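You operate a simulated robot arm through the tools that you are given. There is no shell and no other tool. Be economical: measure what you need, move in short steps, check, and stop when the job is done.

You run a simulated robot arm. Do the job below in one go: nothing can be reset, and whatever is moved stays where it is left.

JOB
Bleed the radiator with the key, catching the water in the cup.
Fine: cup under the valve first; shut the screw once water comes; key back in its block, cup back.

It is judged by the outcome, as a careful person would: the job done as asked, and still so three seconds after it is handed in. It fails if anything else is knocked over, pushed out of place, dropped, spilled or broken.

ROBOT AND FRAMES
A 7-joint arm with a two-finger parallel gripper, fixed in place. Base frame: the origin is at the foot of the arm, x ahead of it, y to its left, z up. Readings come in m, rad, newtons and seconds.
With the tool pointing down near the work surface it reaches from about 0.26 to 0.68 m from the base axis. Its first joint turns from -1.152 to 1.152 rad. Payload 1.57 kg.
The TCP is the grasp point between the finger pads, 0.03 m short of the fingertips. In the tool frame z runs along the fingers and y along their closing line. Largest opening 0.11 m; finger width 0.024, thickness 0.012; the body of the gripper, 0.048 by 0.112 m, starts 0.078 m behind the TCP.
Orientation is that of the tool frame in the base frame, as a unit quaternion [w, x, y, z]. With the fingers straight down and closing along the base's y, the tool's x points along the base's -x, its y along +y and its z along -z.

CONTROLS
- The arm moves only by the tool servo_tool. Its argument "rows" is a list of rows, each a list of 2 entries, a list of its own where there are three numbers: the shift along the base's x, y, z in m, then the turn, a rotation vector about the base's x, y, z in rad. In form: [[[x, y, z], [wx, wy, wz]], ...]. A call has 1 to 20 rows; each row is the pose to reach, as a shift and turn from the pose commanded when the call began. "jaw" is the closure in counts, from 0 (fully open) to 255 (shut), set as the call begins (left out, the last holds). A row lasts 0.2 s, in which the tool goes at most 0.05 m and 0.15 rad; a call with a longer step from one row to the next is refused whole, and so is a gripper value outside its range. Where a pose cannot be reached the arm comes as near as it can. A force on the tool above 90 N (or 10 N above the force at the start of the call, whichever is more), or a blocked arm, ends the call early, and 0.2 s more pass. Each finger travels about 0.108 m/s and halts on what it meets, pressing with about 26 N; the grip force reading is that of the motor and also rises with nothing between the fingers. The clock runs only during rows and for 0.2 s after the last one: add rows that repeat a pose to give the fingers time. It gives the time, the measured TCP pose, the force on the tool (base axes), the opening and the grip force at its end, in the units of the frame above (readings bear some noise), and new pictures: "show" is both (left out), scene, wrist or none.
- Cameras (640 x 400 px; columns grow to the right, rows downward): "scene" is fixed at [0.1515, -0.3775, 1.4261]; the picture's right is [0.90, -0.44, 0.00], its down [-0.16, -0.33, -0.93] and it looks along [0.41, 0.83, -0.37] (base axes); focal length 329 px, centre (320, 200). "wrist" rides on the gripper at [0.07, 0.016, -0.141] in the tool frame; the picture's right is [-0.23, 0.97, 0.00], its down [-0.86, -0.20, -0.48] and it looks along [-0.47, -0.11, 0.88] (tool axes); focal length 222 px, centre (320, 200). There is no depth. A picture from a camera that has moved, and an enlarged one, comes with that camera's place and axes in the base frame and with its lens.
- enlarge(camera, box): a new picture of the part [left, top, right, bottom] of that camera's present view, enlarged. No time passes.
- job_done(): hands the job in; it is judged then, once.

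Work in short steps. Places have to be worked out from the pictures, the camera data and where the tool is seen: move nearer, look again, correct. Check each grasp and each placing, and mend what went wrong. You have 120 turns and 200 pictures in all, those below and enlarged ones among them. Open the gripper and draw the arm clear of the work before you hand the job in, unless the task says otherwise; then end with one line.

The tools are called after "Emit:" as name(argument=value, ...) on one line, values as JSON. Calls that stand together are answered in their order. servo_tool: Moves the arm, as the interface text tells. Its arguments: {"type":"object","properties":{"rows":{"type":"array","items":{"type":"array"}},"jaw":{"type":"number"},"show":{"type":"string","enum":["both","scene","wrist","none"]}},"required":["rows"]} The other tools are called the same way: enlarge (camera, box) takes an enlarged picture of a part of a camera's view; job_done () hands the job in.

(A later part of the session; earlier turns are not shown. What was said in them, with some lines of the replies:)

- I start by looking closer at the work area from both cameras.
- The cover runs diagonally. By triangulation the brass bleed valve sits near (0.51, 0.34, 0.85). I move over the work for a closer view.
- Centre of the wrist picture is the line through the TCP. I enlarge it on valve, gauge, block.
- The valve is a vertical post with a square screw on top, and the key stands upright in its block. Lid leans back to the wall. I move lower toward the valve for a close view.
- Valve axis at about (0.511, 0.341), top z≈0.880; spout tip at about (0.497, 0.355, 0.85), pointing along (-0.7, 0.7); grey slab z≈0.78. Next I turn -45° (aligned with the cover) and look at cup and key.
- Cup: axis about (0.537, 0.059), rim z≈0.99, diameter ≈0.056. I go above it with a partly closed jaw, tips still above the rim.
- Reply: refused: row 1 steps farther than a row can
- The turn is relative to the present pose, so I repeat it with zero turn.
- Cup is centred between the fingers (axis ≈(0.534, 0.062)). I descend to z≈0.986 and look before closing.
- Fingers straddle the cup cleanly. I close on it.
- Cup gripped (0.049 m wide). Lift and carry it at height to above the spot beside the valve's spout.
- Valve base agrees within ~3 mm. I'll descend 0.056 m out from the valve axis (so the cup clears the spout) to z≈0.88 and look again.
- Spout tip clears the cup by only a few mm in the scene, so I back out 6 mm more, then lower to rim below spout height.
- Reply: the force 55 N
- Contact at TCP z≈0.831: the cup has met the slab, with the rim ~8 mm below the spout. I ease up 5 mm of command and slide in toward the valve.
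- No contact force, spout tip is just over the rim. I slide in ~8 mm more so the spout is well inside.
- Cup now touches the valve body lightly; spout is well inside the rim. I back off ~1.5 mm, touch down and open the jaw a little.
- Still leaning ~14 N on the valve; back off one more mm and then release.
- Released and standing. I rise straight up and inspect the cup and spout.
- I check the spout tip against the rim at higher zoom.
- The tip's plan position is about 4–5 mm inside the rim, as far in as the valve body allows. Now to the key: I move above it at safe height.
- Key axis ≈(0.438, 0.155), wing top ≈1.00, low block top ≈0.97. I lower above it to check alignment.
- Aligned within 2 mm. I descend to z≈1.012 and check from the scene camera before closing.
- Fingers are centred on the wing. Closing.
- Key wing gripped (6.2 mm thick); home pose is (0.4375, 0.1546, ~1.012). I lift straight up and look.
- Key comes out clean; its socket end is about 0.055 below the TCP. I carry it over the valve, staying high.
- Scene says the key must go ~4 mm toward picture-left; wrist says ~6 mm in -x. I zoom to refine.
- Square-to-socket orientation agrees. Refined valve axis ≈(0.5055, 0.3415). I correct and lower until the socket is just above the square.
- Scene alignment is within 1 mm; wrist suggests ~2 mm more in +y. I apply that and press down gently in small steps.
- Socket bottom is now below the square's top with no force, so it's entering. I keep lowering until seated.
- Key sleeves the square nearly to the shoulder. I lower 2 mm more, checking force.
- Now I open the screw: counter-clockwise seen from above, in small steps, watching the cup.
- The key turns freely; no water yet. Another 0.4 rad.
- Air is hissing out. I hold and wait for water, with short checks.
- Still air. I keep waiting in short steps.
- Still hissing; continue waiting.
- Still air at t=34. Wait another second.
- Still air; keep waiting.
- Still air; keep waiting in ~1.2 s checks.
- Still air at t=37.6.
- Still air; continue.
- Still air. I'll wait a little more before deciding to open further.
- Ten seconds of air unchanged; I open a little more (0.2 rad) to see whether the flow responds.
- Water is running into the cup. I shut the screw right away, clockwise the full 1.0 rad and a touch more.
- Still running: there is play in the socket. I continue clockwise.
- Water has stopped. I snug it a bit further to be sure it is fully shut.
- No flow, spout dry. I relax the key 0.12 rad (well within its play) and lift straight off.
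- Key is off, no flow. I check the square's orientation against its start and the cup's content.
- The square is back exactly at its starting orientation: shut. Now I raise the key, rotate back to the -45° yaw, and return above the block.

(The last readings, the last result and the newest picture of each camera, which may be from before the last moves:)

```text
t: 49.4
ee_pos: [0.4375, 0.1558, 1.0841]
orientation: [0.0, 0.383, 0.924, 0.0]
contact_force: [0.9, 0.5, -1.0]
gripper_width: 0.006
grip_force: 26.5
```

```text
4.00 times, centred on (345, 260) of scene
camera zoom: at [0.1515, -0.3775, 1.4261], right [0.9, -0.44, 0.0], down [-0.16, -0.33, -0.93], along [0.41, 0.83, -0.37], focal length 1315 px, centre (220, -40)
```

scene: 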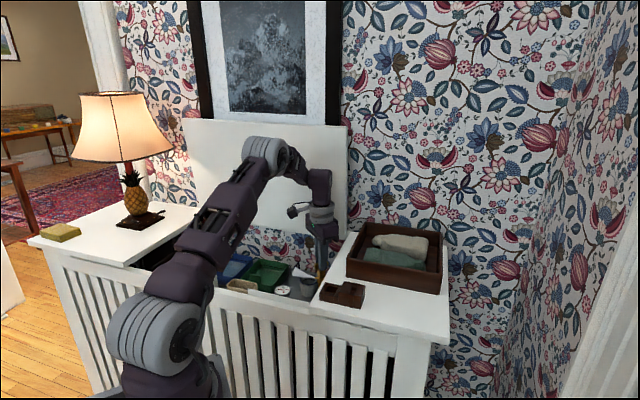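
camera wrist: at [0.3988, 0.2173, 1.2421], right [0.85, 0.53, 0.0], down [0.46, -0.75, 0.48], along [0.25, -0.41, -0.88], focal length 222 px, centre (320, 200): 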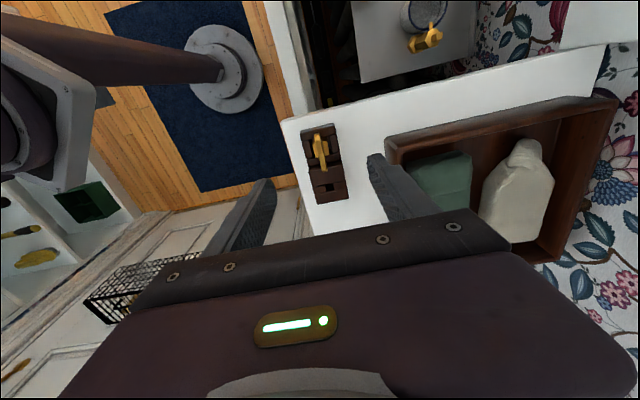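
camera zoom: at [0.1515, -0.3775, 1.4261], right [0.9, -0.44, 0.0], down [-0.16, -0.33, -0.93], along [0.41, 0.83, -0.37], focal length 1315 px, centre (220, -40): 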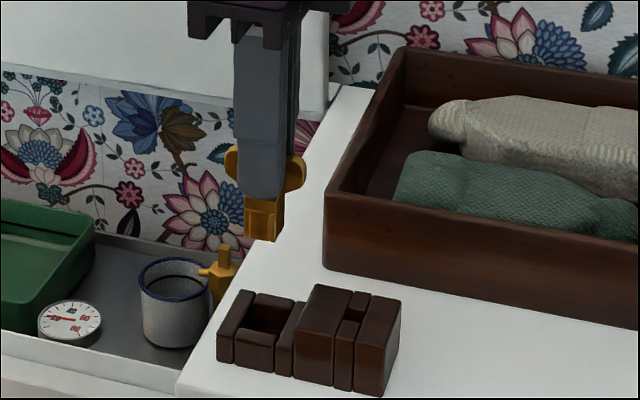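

Command bookkeeping puts me (−0.3, +0.8) mm and +0.071 m from the grasp pose. I correct and lower to just above the slot.

Emit:
servo_tool(rows=[[[0.0003, -0.0008, -0.02], [0, 0, 0]], [[0.0003, -0.0008, -0.04], [0, 0, 0]], [[0.0003, -0.0008, -0.05], [0, 0, 0]], [[0.0003, -0.0008, -0.05], [0, 0, 0]]], show="none")

Emit:
enlarge(camera="scene", box=[310, 250, 370, 310])

Emit:
enlarge(camera="wrist", box=[280, 120, 360, 180])

```text
t: 50.4
ee_pos: [0.438, 0.1551, 1.0338]
orientation: [0.0, 0.382, 0.924, 0.001]
contact_force: [0.0, -0.3, -0.8]
gripper_width: 0.006
grip_force: 25.8
```

```text
6.67 times, centred on (340, 280) of scene
camera zoom: at [0.1515, -0.3774, 1.4261], right [0.9, -0.44, 0.0], down [-0.16, -0.33, -0.93], along [0.41, 0.83, -0.37], focal length 2192 px, centre (187, -333)
```

zoom: 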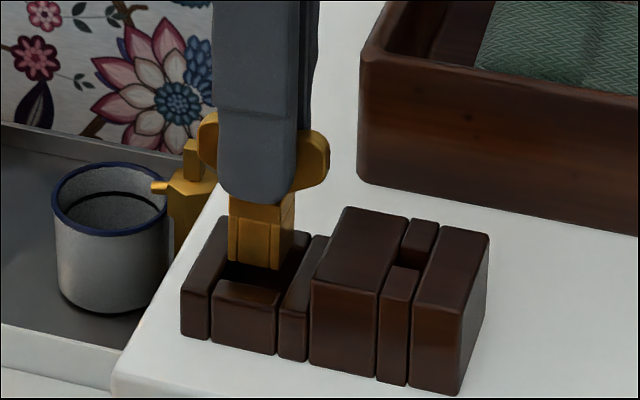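

```text
6.67 times, centred on (320, 150) of wrist
camera zoom: at [0.4011, 0.215, 1.1748], right [0.85, 0.53, 0.0], down [0.46, -0.75, 0.48], along [0.25, -0.41, -0.88], focal length 1481 px, centre (320, 533)
```

zoom: 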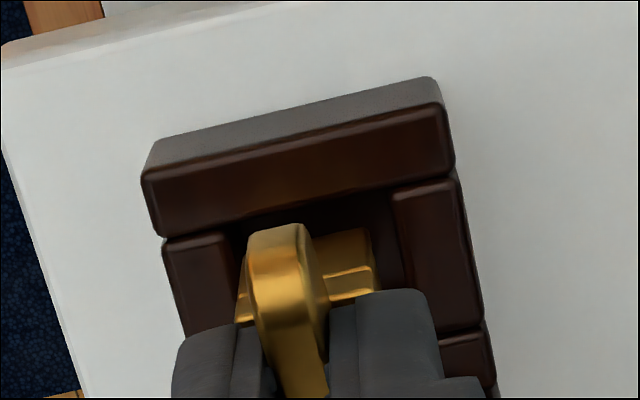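

Key is right above its slot. Lowering the remaining 21 mm to the original depth.

Emit:
servo_tool(rows=[[[0, 0, -0.007], [0, 0, 0]], [[0, 0, -0.014], [0, 0, 0]], [[0, 0, -0.0205], [0, 0, 0]], [[0, 0, -0.0205], [0, 0, 0]]], show="none")

Emit:
enlarge(camera="scene", box=[310, 250, 370, 310])

```text
t: 51.4
ee_pos: [0.4377, 0.1549, 1.0128]
orientation: [0.0, 0.383, 0.924, 0.0]
contact_force: [-0.8, 0.0, -1.0]
gripper_width: 0.006
grip_force: 25.8
```

```text
6.67 times, centred on (340, 280) of scene
camera zoom: at [0.1515, -0.3774, 1.4261], right [0.9, -0.44, 0.0], down [-0.16, -0.33, -0.93], along [0.41, 0.83, -0.37], focal length 2192 px, centre (187, -333)
```

zoom: 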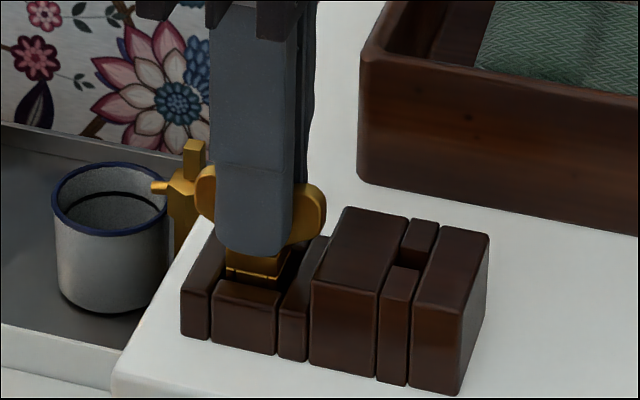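

Key is seated at its original depth with no force. I open the jaw to half and rise.

Emit:
servo_tool(rows=[[[0, 0, 0], [0, 0, 0]], [[0, 0, 0], [0, 0, 0]], [[0, 0, 0], [0, 0, 0]]], jaw=130, show="none")

Emit:
servo_tool(rows=[[[0, 0, 0.02], [0, 0, 0]], [[0, 0, 0.05], [0, 0, 0]], [[0, 0, 0.09], [0, 0, 0]], [[0, 0, 0.09], [0, 0, 0]]], show="none")

Emit:
enlarge(camera="scene", box=[300, 240, 380, 310])

Emit:
enlarge(camera="wrist", box=[260, 100, 380, 220])

```text
t: 52.2
ee_pos: [0.4376, 0.1545, 1.0138]
orientation: [0.0, 0.383, 0.924, 0.0]
contact_force: [-0.7, -0.2, 0.8]
gripper_width: 0.0539
grip_force: 0.0
```

```text
t: 53.2
ee_pos: [0.4365, 0.155, 1.1044]
orientation: [0.0, 0.383, 0.924, 0.0]
contact_force: [-0.3, 0.7, -0.4]
gripper_width: 0.0539
grip_force: 0.0
```

```text
5.71 times, centred on (340, 275) of scene
camera zoom: at [0.1515, -0.3775, 1.4261], right [0.9, -0.44, 0.0], down [-0.16, -0.33, -0.93], along [0.41, 0.83, -0.37], focal length 1879 px, centre (206, -229)
```

zoom: 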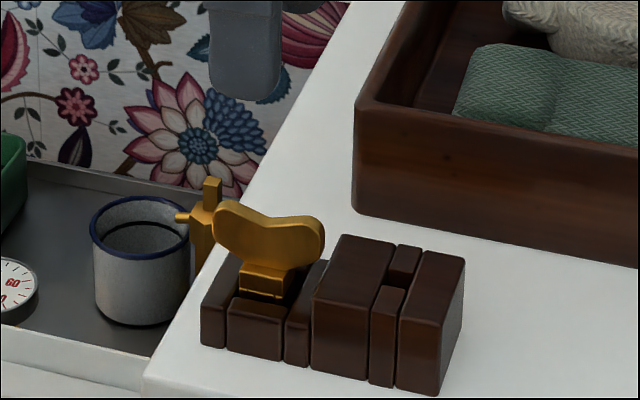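

```text
3.33 times, centred on (320, 160) of wrist
camera zoom: at [0.4001, 0.2154, 1.2456], right [0.85, 0.53, 0.0], down [0.46, -0.75, 0.48], along [0.25, -0.41, -0.88], focal length 740 px, centre (320, 333)
```

zoom: 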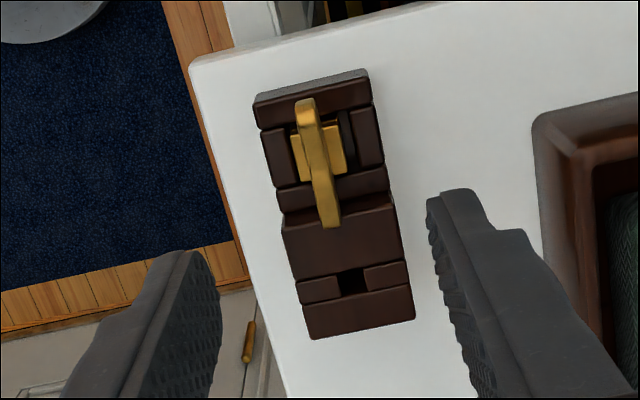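

Key is home. Now back to the cup: over it at the release position, jaw reopened to the same partial opening.

Emit:
servo_tool(rows=[[[0.009, 0.045, 0], [0, 0, 0]], [[0.018, 0.09, 0], [0, 0, 0]], [[0.027, 0.135, 0], [0, 0, 0]], [[0.036, 0.18, 0], [0, 0, 0]], [[0.042, 0.216, 0], [0, 0, 0]], [[0.042, 0.216, -0.045], [0, 0, 0]], [[0.042, 0.216, -0.09], [0, 0, 0]], [[0.042, 0.216, -0.135], [0, 0, 0]], [[0.042, 0.216, -0.17], [0, 0, 0]], [[0.042, 0.216, -0.17], [0, 0, 0]]], jaw=75, show="none")

Emit:
enlarge(camera="wrist", box=[230, 100, 410, 240])

Emit:
enlarge(camera="scene", box=[280, 230, 350, 300])

```text
t: 55.4
ee_pos: [0.4809, 0.3716, 0.9338]
orientation: [0.0, 0.383, 0.924, 0.0]
contact_force: [-0.3, 0.3, 0.1]
gripper_width: 0.0781
grip_force: 0.1
```

```text
2.86 times, centred on (320, 170) of wrist
camera zoom: at [0.4432, 0.4303, 1.0756], right [0.85, 0.53, 0.0], down [0.46, -0.75, 0.48], along [0.25, -0.41, -0.88], focal length 635 px, centre (320, 286)
```

zoom: 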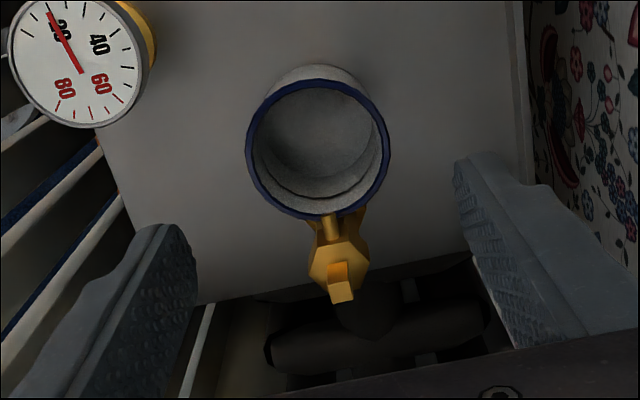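

```text
5.71 times, centred on (315, 265) of scene
camera zoom: at [0.1515, -0.3775, 1.4261], right [0.9, -0.44, 0.0], down [-0.16, -0.33, -0.93], along [0.41, 0.83, -0.37], focal length 1879 px, centre (349, -171)
```

zoom: 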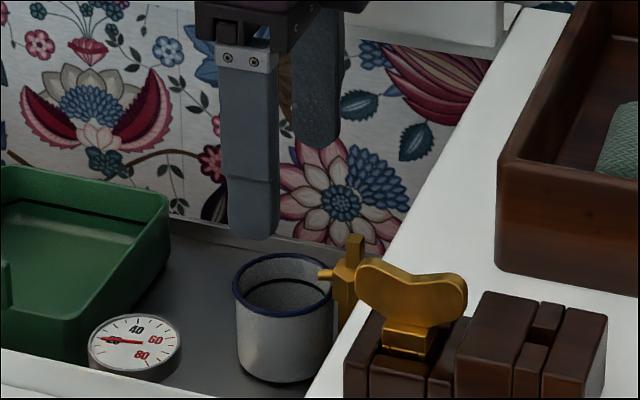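

Cup sits at ≈(0.479, 0.370), between the fingers. Descend to the grasp height.

Emit:
servo_tool(rows=[[[-0.001, -0.0003, -0.04], [0, 0, 0]], [[-0.001, -0.0003, -0.075], [0, 0, 0]], [[-0.001, -0.0003, -0.1], [0, 0, 0]], [[-0.001, -0.0003, -0.1], [0, 0, 0]]], show="none")

Emit:
enlarge(camera="wrist", box=[230, 120, 410, 240])

```text
t: 56.4
ee_pos: [0.4784, 0.3711, 0.8344]
orientation: [0.001, 0.383, 0.924, -0.001]
contact_force: [-0.1, -0.2, 0.4]
gripper_width: 0.078
grip_force: 0.1
```

```text
3.33 times, centred on (320, 180) of wrist
camera zoom: at [0.4418, 0.4309, 0.9747], right [0.85, 0.53, 0.0], down [0.46, -0.75, 0.48], along [0.25, -0.41, -0.88], focal length 740 px, centre (320, 267)
```

zoom: 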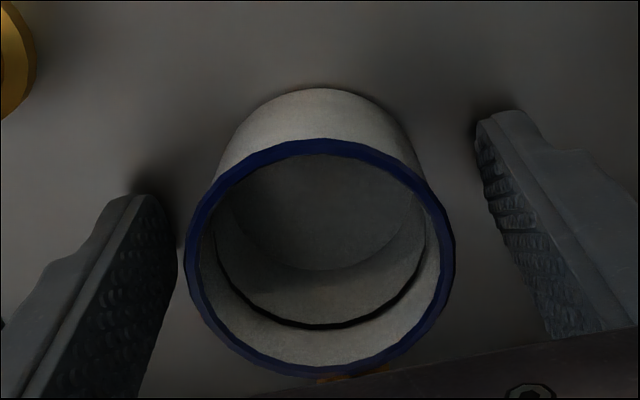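

Centred. Close on the cup.

Emit:
servo_tool(rows=[[[0, 0, 0], [0, 0, 0]], [[0, 0, 0], [0, 0, 0]], [[0, 0, 0], [0, 0, 0]]], jaw=255, show="none")

Emit:
servo_tool(rows=[[[-0.003, 0.003, 0.0015], [0, 0, 0]], [[-0.008, 0.008, 0.0015], [0, 0, 0]], [[-0.013, 0.013, 0.0015], [0, 0, 0]], [[-0.02, 0.02, 0.0015], [0, 0, 0]], [[-0.02, 0.02, 0.0015], [0, 0, 0]]], show="none")

Emit:
enlarge(camera="scene", box=[270, 240, 350, 300])

Emit:
enlarge(camera="wrist", box=[230, 80, 410, 240])

```text
t: 57.2
ee_pos: [0.48, 0.3697, 0.833]
orientation: [0.0, 0.383, 0.924, 0.0]
contact_force: [-0.7, -0.4, 0.1]
gripper_width: 0.0489
grip_force: 26.3
```

```text
t: 58.4
ee_pos: [0.4578, 0.3908, 0.836]
orientation: [0.0, 0.383, 0.924, 0.0]
contact_force: [-0.5, 0.5, -1.0]
gripper_width: 0.049
grip_force: 25.8
```

```text
6.67 times, centred on (310, 270) of scene
camera zoom: at [0.1515, -0.3774, 1.4261], right [0.9, -0.44, 0.0], down [-0.16, -0.33, -0.93], along [0.41, 0.83, -0.37], focal length 2192 px, centre (387, -267)
```

zoom: 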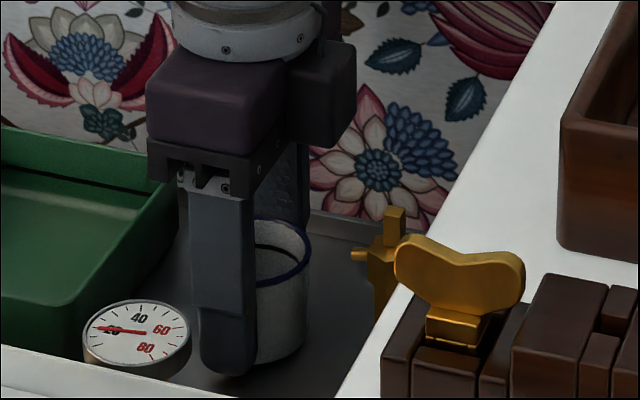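

```text
2.50 times, centred on (320, 160) of wrist
camera zoom: at [0.4214, 0.4508, 0.9763], right [0.85, 0.53, 0.0], down [0.46, -0.75, 0.48], along [0.25, -0.41, -0.88], focal length 555 px, centre (320, 300)
```

zoom: 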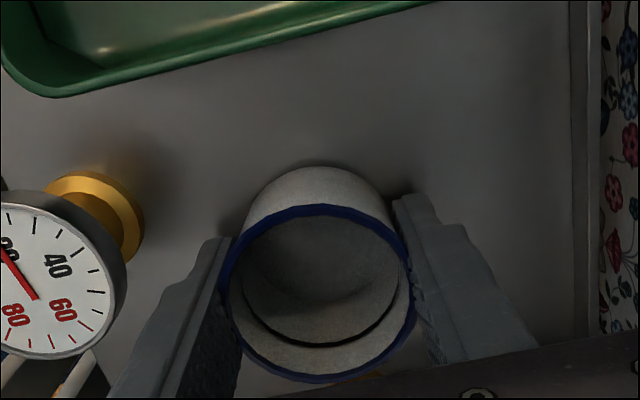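

Clear of the spout. Lift slowly and level (it holds water) to z≈1.10.

Emit:
servo_tool(rows=[[[0, 0, 0.015], [0, 0, 0]], [[0, 0, 0.04], [0, 0, 0]], [[0, 0, 0.07], [0, 0, 0]], [[0, 0, 0.1], [0, 0, 0]], [[0, 0, 0.13], [0, 0, 0]], [[0, 0, 0.16], [0, 0, 0]], [[0, 0, 0.19], [0, 0, 0]], [[0, 0, 0.22], [0, 0, 0]], [[0, 0, 0.245], [0, 0, 0]], [[0, 0, 0.26], [0, 0, 0]], [[0, 0, 0.265], [0, 0, 0]], [[0, 0, 0.265], [0, 0, 0]]], show="none")

Emit:
enlarge(camera="scene", box=[260, 170, 380, 310])

Emit:
enlarge(camera="wrist", box=[230, 80, 410, 240])

```text
t: 61.0
ee_pos: [0.459, 0.3902, 1.0996]
orientation: [0.0, 0.383, 0.924, 0.0]
contact_force: [0.1, 0.0, -0.5]
gripper_width: 0.0491
grip_force: 26.0
```

```text
2.86 times, centred on (320, 240) of scene
camera zoom: at [0.1515, -0.3774, 1.4261], right [0.9, -0.44, 0.0], down [-0.16, -0.33, -0.93], along [0.41, 0.83, -0.37], focal length 939 px, centre (320, 86)
```

zoom: 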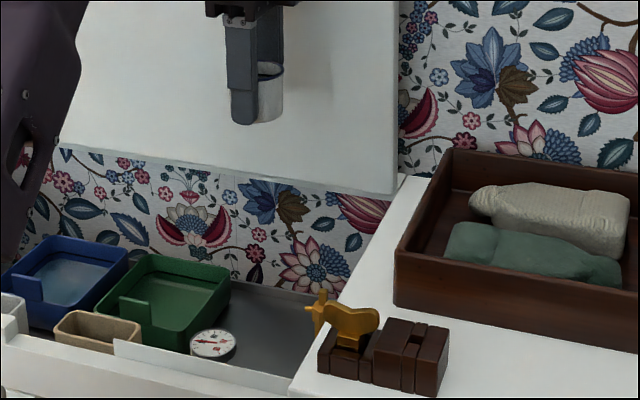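

```text
2.50 times, centred on (320, 160) of wrist
camera zoom: at [0.4214, 0.4503, 1.2412], right [0.85, 0.53, 0.0], down [0.46, -0.75, 0.48], along [0.25, -0.41, -0.88], focal length 555 px, centre (320, 300)
```

zoom: 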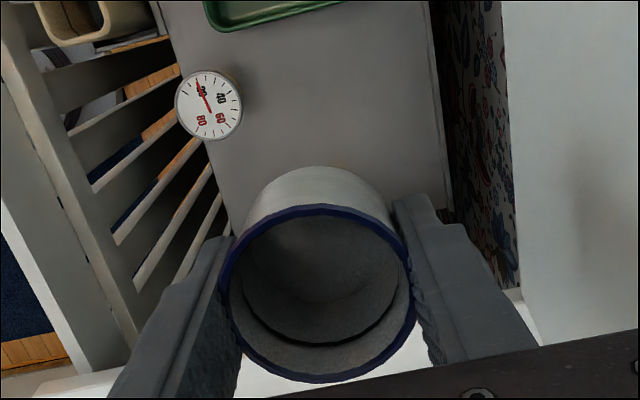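

No spill seen. I carry it smoothly back over its original spot on the shelf.

Emit:
servo_tool(rows=[[[0.003, -0.013, 0], [0, 0, 0]], [[0.008, -0.036, 0], [0, 0, 0]], [[0.0145, -0.064, 0], [0, 0, 0]], [[0.0215, -0.093, 0], [0, 0, 0]], [[0.028, -0.122, 0], [0, 0, 0]], [[0.035, -0.151, 0], [0, 0, 0]], [[0.0415, -0.18, 0], [0, 0, 0]], [[0.048, -0.209, 0], [0, 0, 0]], [[0.055, -0.238, 0], [0, 0, 0]], [[0.0615, -0.267, 0], [0, 0, 0]], [[0.068, -0.294, 0], [0, 0, 0]], [[0.073, -0.316, 0], [0, 0, 0]], [[0.0755, -0.328, 0], [0, 0, 0]], [[0.0755, -0.328, -0.02], [0, 0, 0]], [[0.0755, -0.328, -0.045], [0, 0, 0]], [[0.0755, -0.328, -0.07], [0, 0, 0]], [[0.0755, -0.328, -0.085], [0, 0, 0]], [[0.0755, -0.328, -0.09], [0, 0, 0]], [[0.0755, -0.328, -0.09], [0, 0, 0]]], show="none")

Emit:
enlarge(camera="scene", box=[320, 240, 460, 330])

Emit:
enlarge(camera="wrist", box=[160, 60, 480, 260])

```text
t: 65.0
ee_pos: [0.5347, 0.0621, 1.0104]
orientation: [0.0, 0.382, 0.924, 0.0]
contact_force: [-0.3, 0.2, 0.1]
gripper_width: 0.0491
grip_force: 25.8
```

```text
4.44 times, centred on (390, 285) of scene
camera zoom: at [0.1515, -0.3775, 1.4261], right [0.9, -0.44, 0.0], down [-0.16, -0.33, -0.93], along [0.41, 0.83, -0.37], focal length 1461 px, centre (9, -178)
```

zoom: 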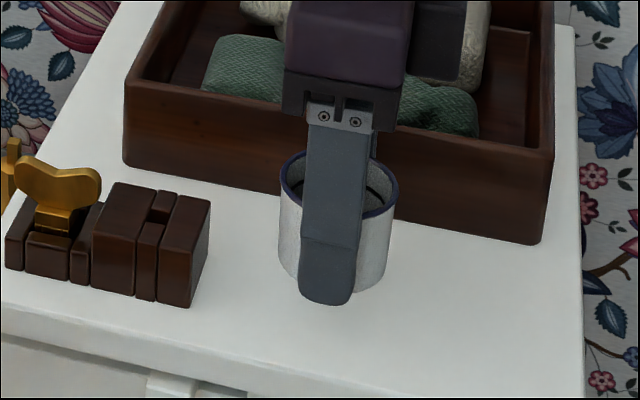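

```text
2.00 times, centred on (320, 160) of wrist
camera zoom: at [0.4973, 0.1225, 1.1515], right [0.85, 0.53, 0.0], down [0.46, -0.75, 0.48], along [0.25, -0.41, -0.88], focal length 444 px, centre (320, 280)
```

zoom: 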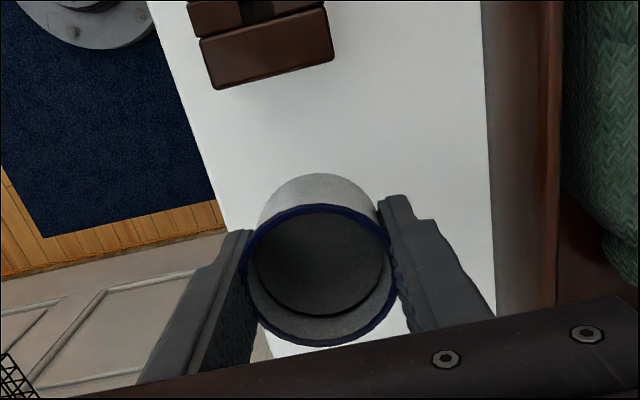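

Directly above its home spot. I lower it gently until it meets the shelf (~0.987).

Emit:
servo_tool(rows=[[[0, 0, -0.01], [0, 0, 0]], [[0, 0, -0.018], [0, 0, 0]], [[0, 0, -0.022], [0, 0, 0]], [[0, 0, -0.0235], [0, 0, 0]], [[0, 0, -0.0235], [0, 0, 0]]], show="none")

```text
t: 66.2
ee_pos: [0.5343, 0.0616, 0.9863]
orientation: [0.0, 0.382, 0.924, -0.001]
contact_force: [-0.2, -0.1, -0.1]
gripper_width: 0.0489
grip_force: 26.0
```

No contact yet; down in 1 mm steps.

Emit:
servo_tool(rows=[[[0, 0, -0.001], [0, 0, 0]], [[0, 0, -0.001], [0, 0, 0]]], show="none")

Emit:
servo_tool(rows=[[[0, 0, -0.001], [0, 0, 0]], [[0, 0, -0.001], [0, 0, 0]]], show="scene")

Emit:
enlarge(camera="scene", box=[360, 265, 430, 320])

```text
t: 66.8
ee_pos: [0.5352, 0.0608, 0.9854]
orientation: [0.0, 0.382, 0.924, 0.0]
contact_force: [0.5, 0.3, -1.6]
gripper_width: 0.049
grip_force: 26.0
```

```text
t: 67.4
ee_pos: [0.5341, 0.0626, 0.9845]
orientation: [0.0, 0.382, 0.924, 0.0]
contact_force: [-0.3, 0.4, -0.3]
gripper_width: 0.0489
grip_force: 26.4
```

scene: 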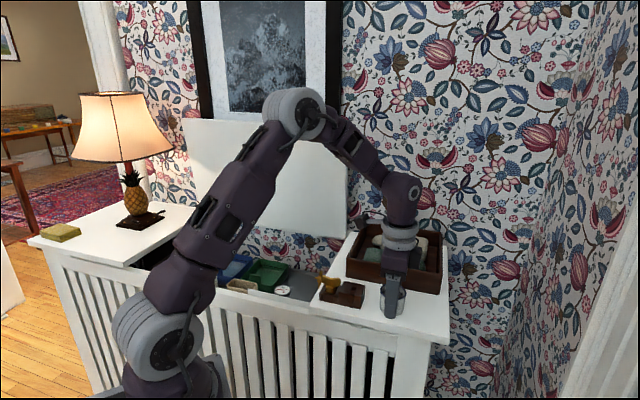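

```text
7.27 times, centred on (395, 292) of scene
camera zoom: at [0.1515, -0.3774, 1.4261], right [0.9, -0.44, 0.0], down [-0.16, -0.33, -0.93], along [0.41, 0.83, -0.37], focal length 2391 px, centre (-226, -473)
```

zoom: 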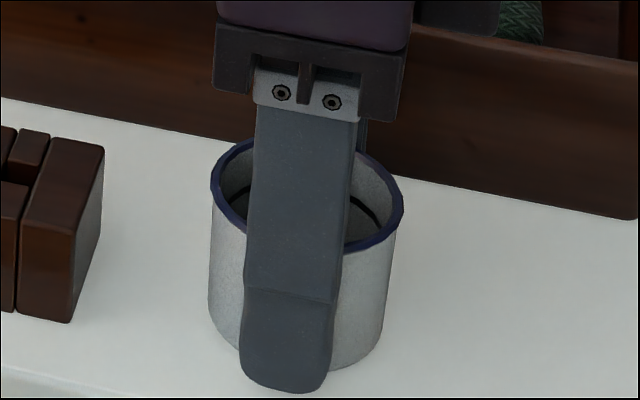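

Still not touching. Continue stepping down to contact.

Emit:
servo_tool(rows=[[[0, 0, -0.001], [0, 0, 0]], [[0, 0, -0.001], [0, 0, 0]]], show="none")

Emit:
servo_tool(rows=[[[0, 0, -0.001], [0, 0, 0]], [[0, 0, -0.001], [0, 0, 0]]], show="none")

```text
t: 68.0
ee_pos: [0.5337, 0.0617, 0.9834]
orientation: [0.0, 0.383, 0.924, 0.0]
contact_force: [-0.7, -0.7, -0.8]
gripper_width: 0.049
grip_force: 25.9
```

```text
t: 68.6
ee_pos: [0.5338, 0.0622, 0.982]
orientation: [0.001, 0.383, 0.924, 0.0]
contact_force: [-2.7, -0.5, 16.6]
gripper_width: 0.0488
grip_force: 26.1
```

Contact felt (17 N). Ease up a little and release with the same partial opening as before.

Emit:
servo_tool(rows=[[[0, 0, 0.001], [0, 0, 0]], [[0, 0, 0.001], [0, 0, 0]]], show="none")

Emit:
servo_tool(rows=[[[0, 0, 0], [0, 0, 0]], [[0, 0, 0], [0, 0, 0]], [[0, 0, 0], [0, 0, 0]]], jaw=75, show="wrist")

```text
t: 69.2
ee_pos: [0.534, 0.0616, 0.982]
orientation: [-0.001, 0.383, 0.924, 0.0]
contact_force: [-0.1, 0.6, 0.2]
gripper_width: 0.0487
grip_force: 26.8
```

```text
t: 70.0
ee_pos: [0.5337, 0.0615, 0.9836]
orientation: [-0.001, 0.384, 0.923, 0.0]
contact_force: [0.4, -0.5, -0.1]
gripper_width: 0.0775
grip_force: 0.0
camera wrist: at [0.4969, 0.1224, 1.125], right [0.85, 0.53, 0.0], down [0.46, -0.75, 0.48], along [0.25, -0.41, -0.88], focal length 222 px, centre (320, 200)
```

wrist: 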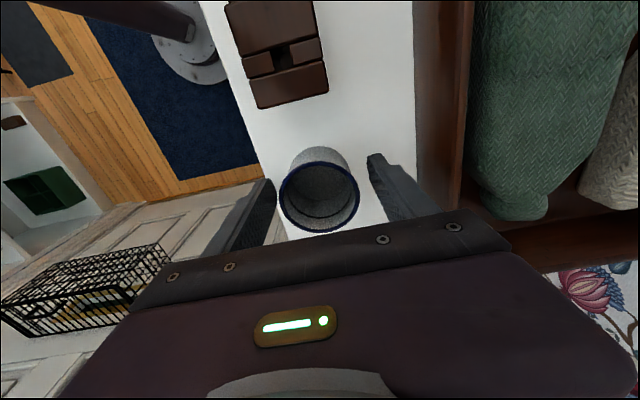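

Cup stands free at its original place. I rise straight up and draw the arm clear, then look over everything.

Emit:
servo_tool(rows=[[[0, 0, 0.02], [0, 0, 0]], [[0, 0, 0.06], [0, 0, 0]], [[0, 0, 0.1], [0, 0, 0]], [[0, 0, 0.14], [0, 0, 0]], [[-0.015, 0.04, 0.165], [0, 0, 0]], [[-0.03, 0.085, 0.18], [0, 0, 0]], [[-0.05, 0.13, 0.19], [0, 0, 0]], [[-0.08, 0.165, 0.2], [0, 0, 0]], [[-0.11, 0.19, 0.21], [0, 0, 0]], [[-0.11, 0.19, 0.21], [0, 0, 0]]], jaw=75, show="both")

Emit:
enlarge(camera="scene", box=[290, 220, 450, 320])

Emit:
enlarge(camera="scene", box=[190, 230, 340, 310])

```text
refused: row 7 steps farther than a row can; nothing moved
```

```text
4.00 times, centred on (370, 270) of scene
camera zoom: at [0.1515, -0.3775, 1.4261], right [0.9, -0.44, 0.0], down [-0.16, -0.33, -0.93], along [0.41, 0.83, -0.37], focal length 1315 px, centre (120, -80)
```

zoom: 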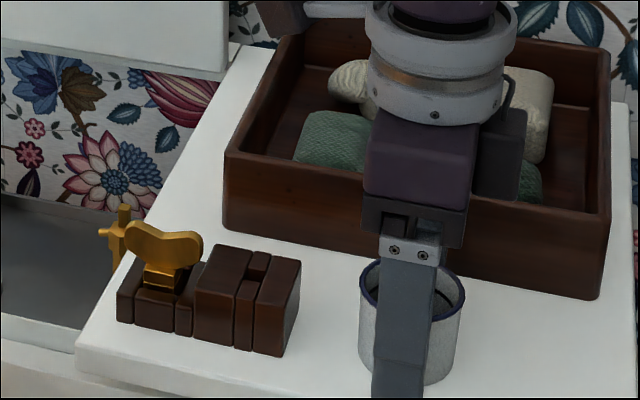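

```text
4.27 times, centred on (265, 270) of scene
camera zoom: at [0.1515, -0.3775, 1.4261], right [0.9, -0.44, 0.0], down [-0.16, -0.33, -0.93], along [0.41, 0.83, -0.37], focal length 1403 px, centre (555, -99)
```

zoom: 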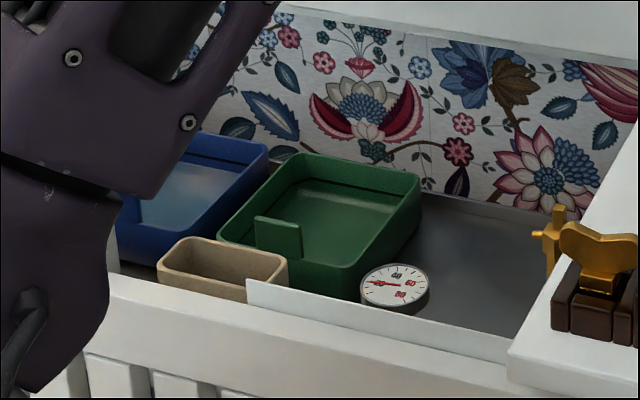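

The steps were a bit long; repeat the retreat with shorter ones.

Emit:
servo_tool(rows=[[[0, 0, 0.02], [0, 0, 0]], [[0, 0, 0.055], [0, 0, 0]], [[0, 0, 0.09], [0, 0, 0]], [[0, 0, 0.13], [0, 0, 0]], [[-0.01, 0.03, 0.16], [0, 0, 0]], [[-0.025, 0.065, 0.18], [0, 0, 0]], [[-0.045, 0.1, 0.19], [0, 0, 0]], [[-0.07, 0.13, 0.2], [0, 0, 0]], [[-0.095, 0.16, 0.21], [0, 0, 0]], [[-0.12, 0.19, 0.22], [0, 0, 0]], [[-0.145, 0.22, 0.23], [0, 0, 0]], [[-0.145, 0.22, 0.23], [0, 0, 0]]], jaw=0, show="both")

Emit:
enlarge(camera="scene", box=[290, 220, 450, 320])

Emit:
enlarge(camera="scene", box=[300, 262, 330, 292])

```text
t: 72.6
ee_pos: [0.3883, 0.2824, 1.2123]
orientation: [0.0, 0.383, 0.924, 0.0]
contact_force: [0.8, 0.2, -0.4]
gripper_width: 0.1101
grip_force: 0.2
camera wrist: at [0.3509, 0.3431, 1.3546], right [0.85, 0.53, 0.0], down [0.46, -0.75, 0.48], along [0.25, -0.41, -0.88], focal length 222 px, centre (320, 200)
```

scene: 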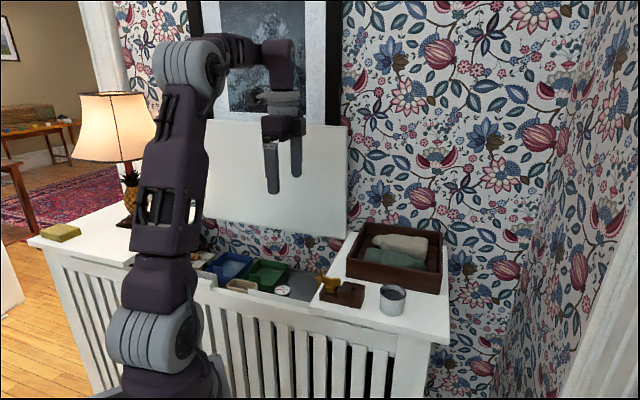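
wrist: 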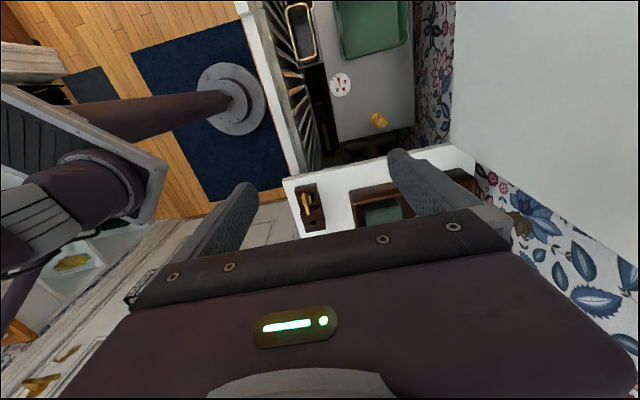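

```text
4.00 times, centred on (370, 270) of scene
camera zoom: at [0.1515, -0.3774, 1.4261], right [0.9, -0.44, 0.0], down [-0.16, -0.33, -0.93], along [0.41, 0.83, -0.37], focal length 1315 px, centre (120, -80)
```

zoom: 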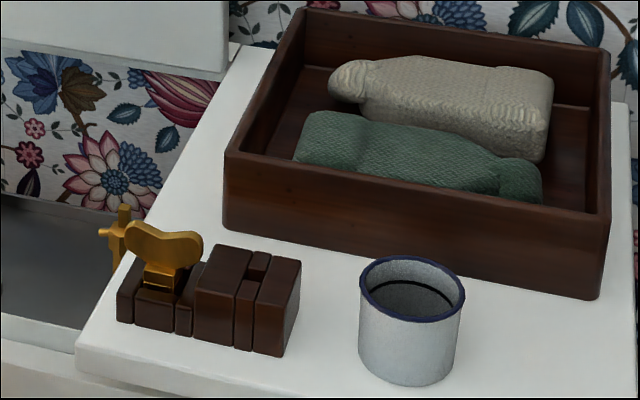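

```text
13.33 times, centred on (315, 277) of scene
camera zoom: at [0.1515, -0.3774, 1.4261], right [0.9, -0.44, 0.0], down [-0.16, -0.33, -0.93], along [0.41, 0.83, -0.37], focal length 4384 px, centre (387, -827)
```

zoom: 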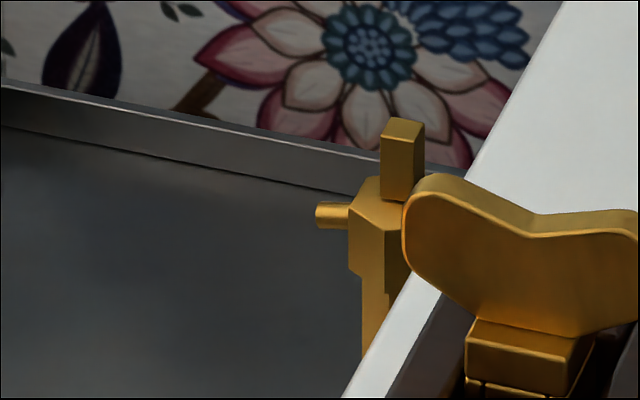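

Valve shut and dry, no drips on the slab, key in its block, cup back in place, and nothing else has moved. Handing in.

Emit:
job_done()

```text
The job is handed in.
```

The radiator is bled: I shut the screw once water ran into the cup, then put the key back in its block and the cup back in its place, with no spill visible.
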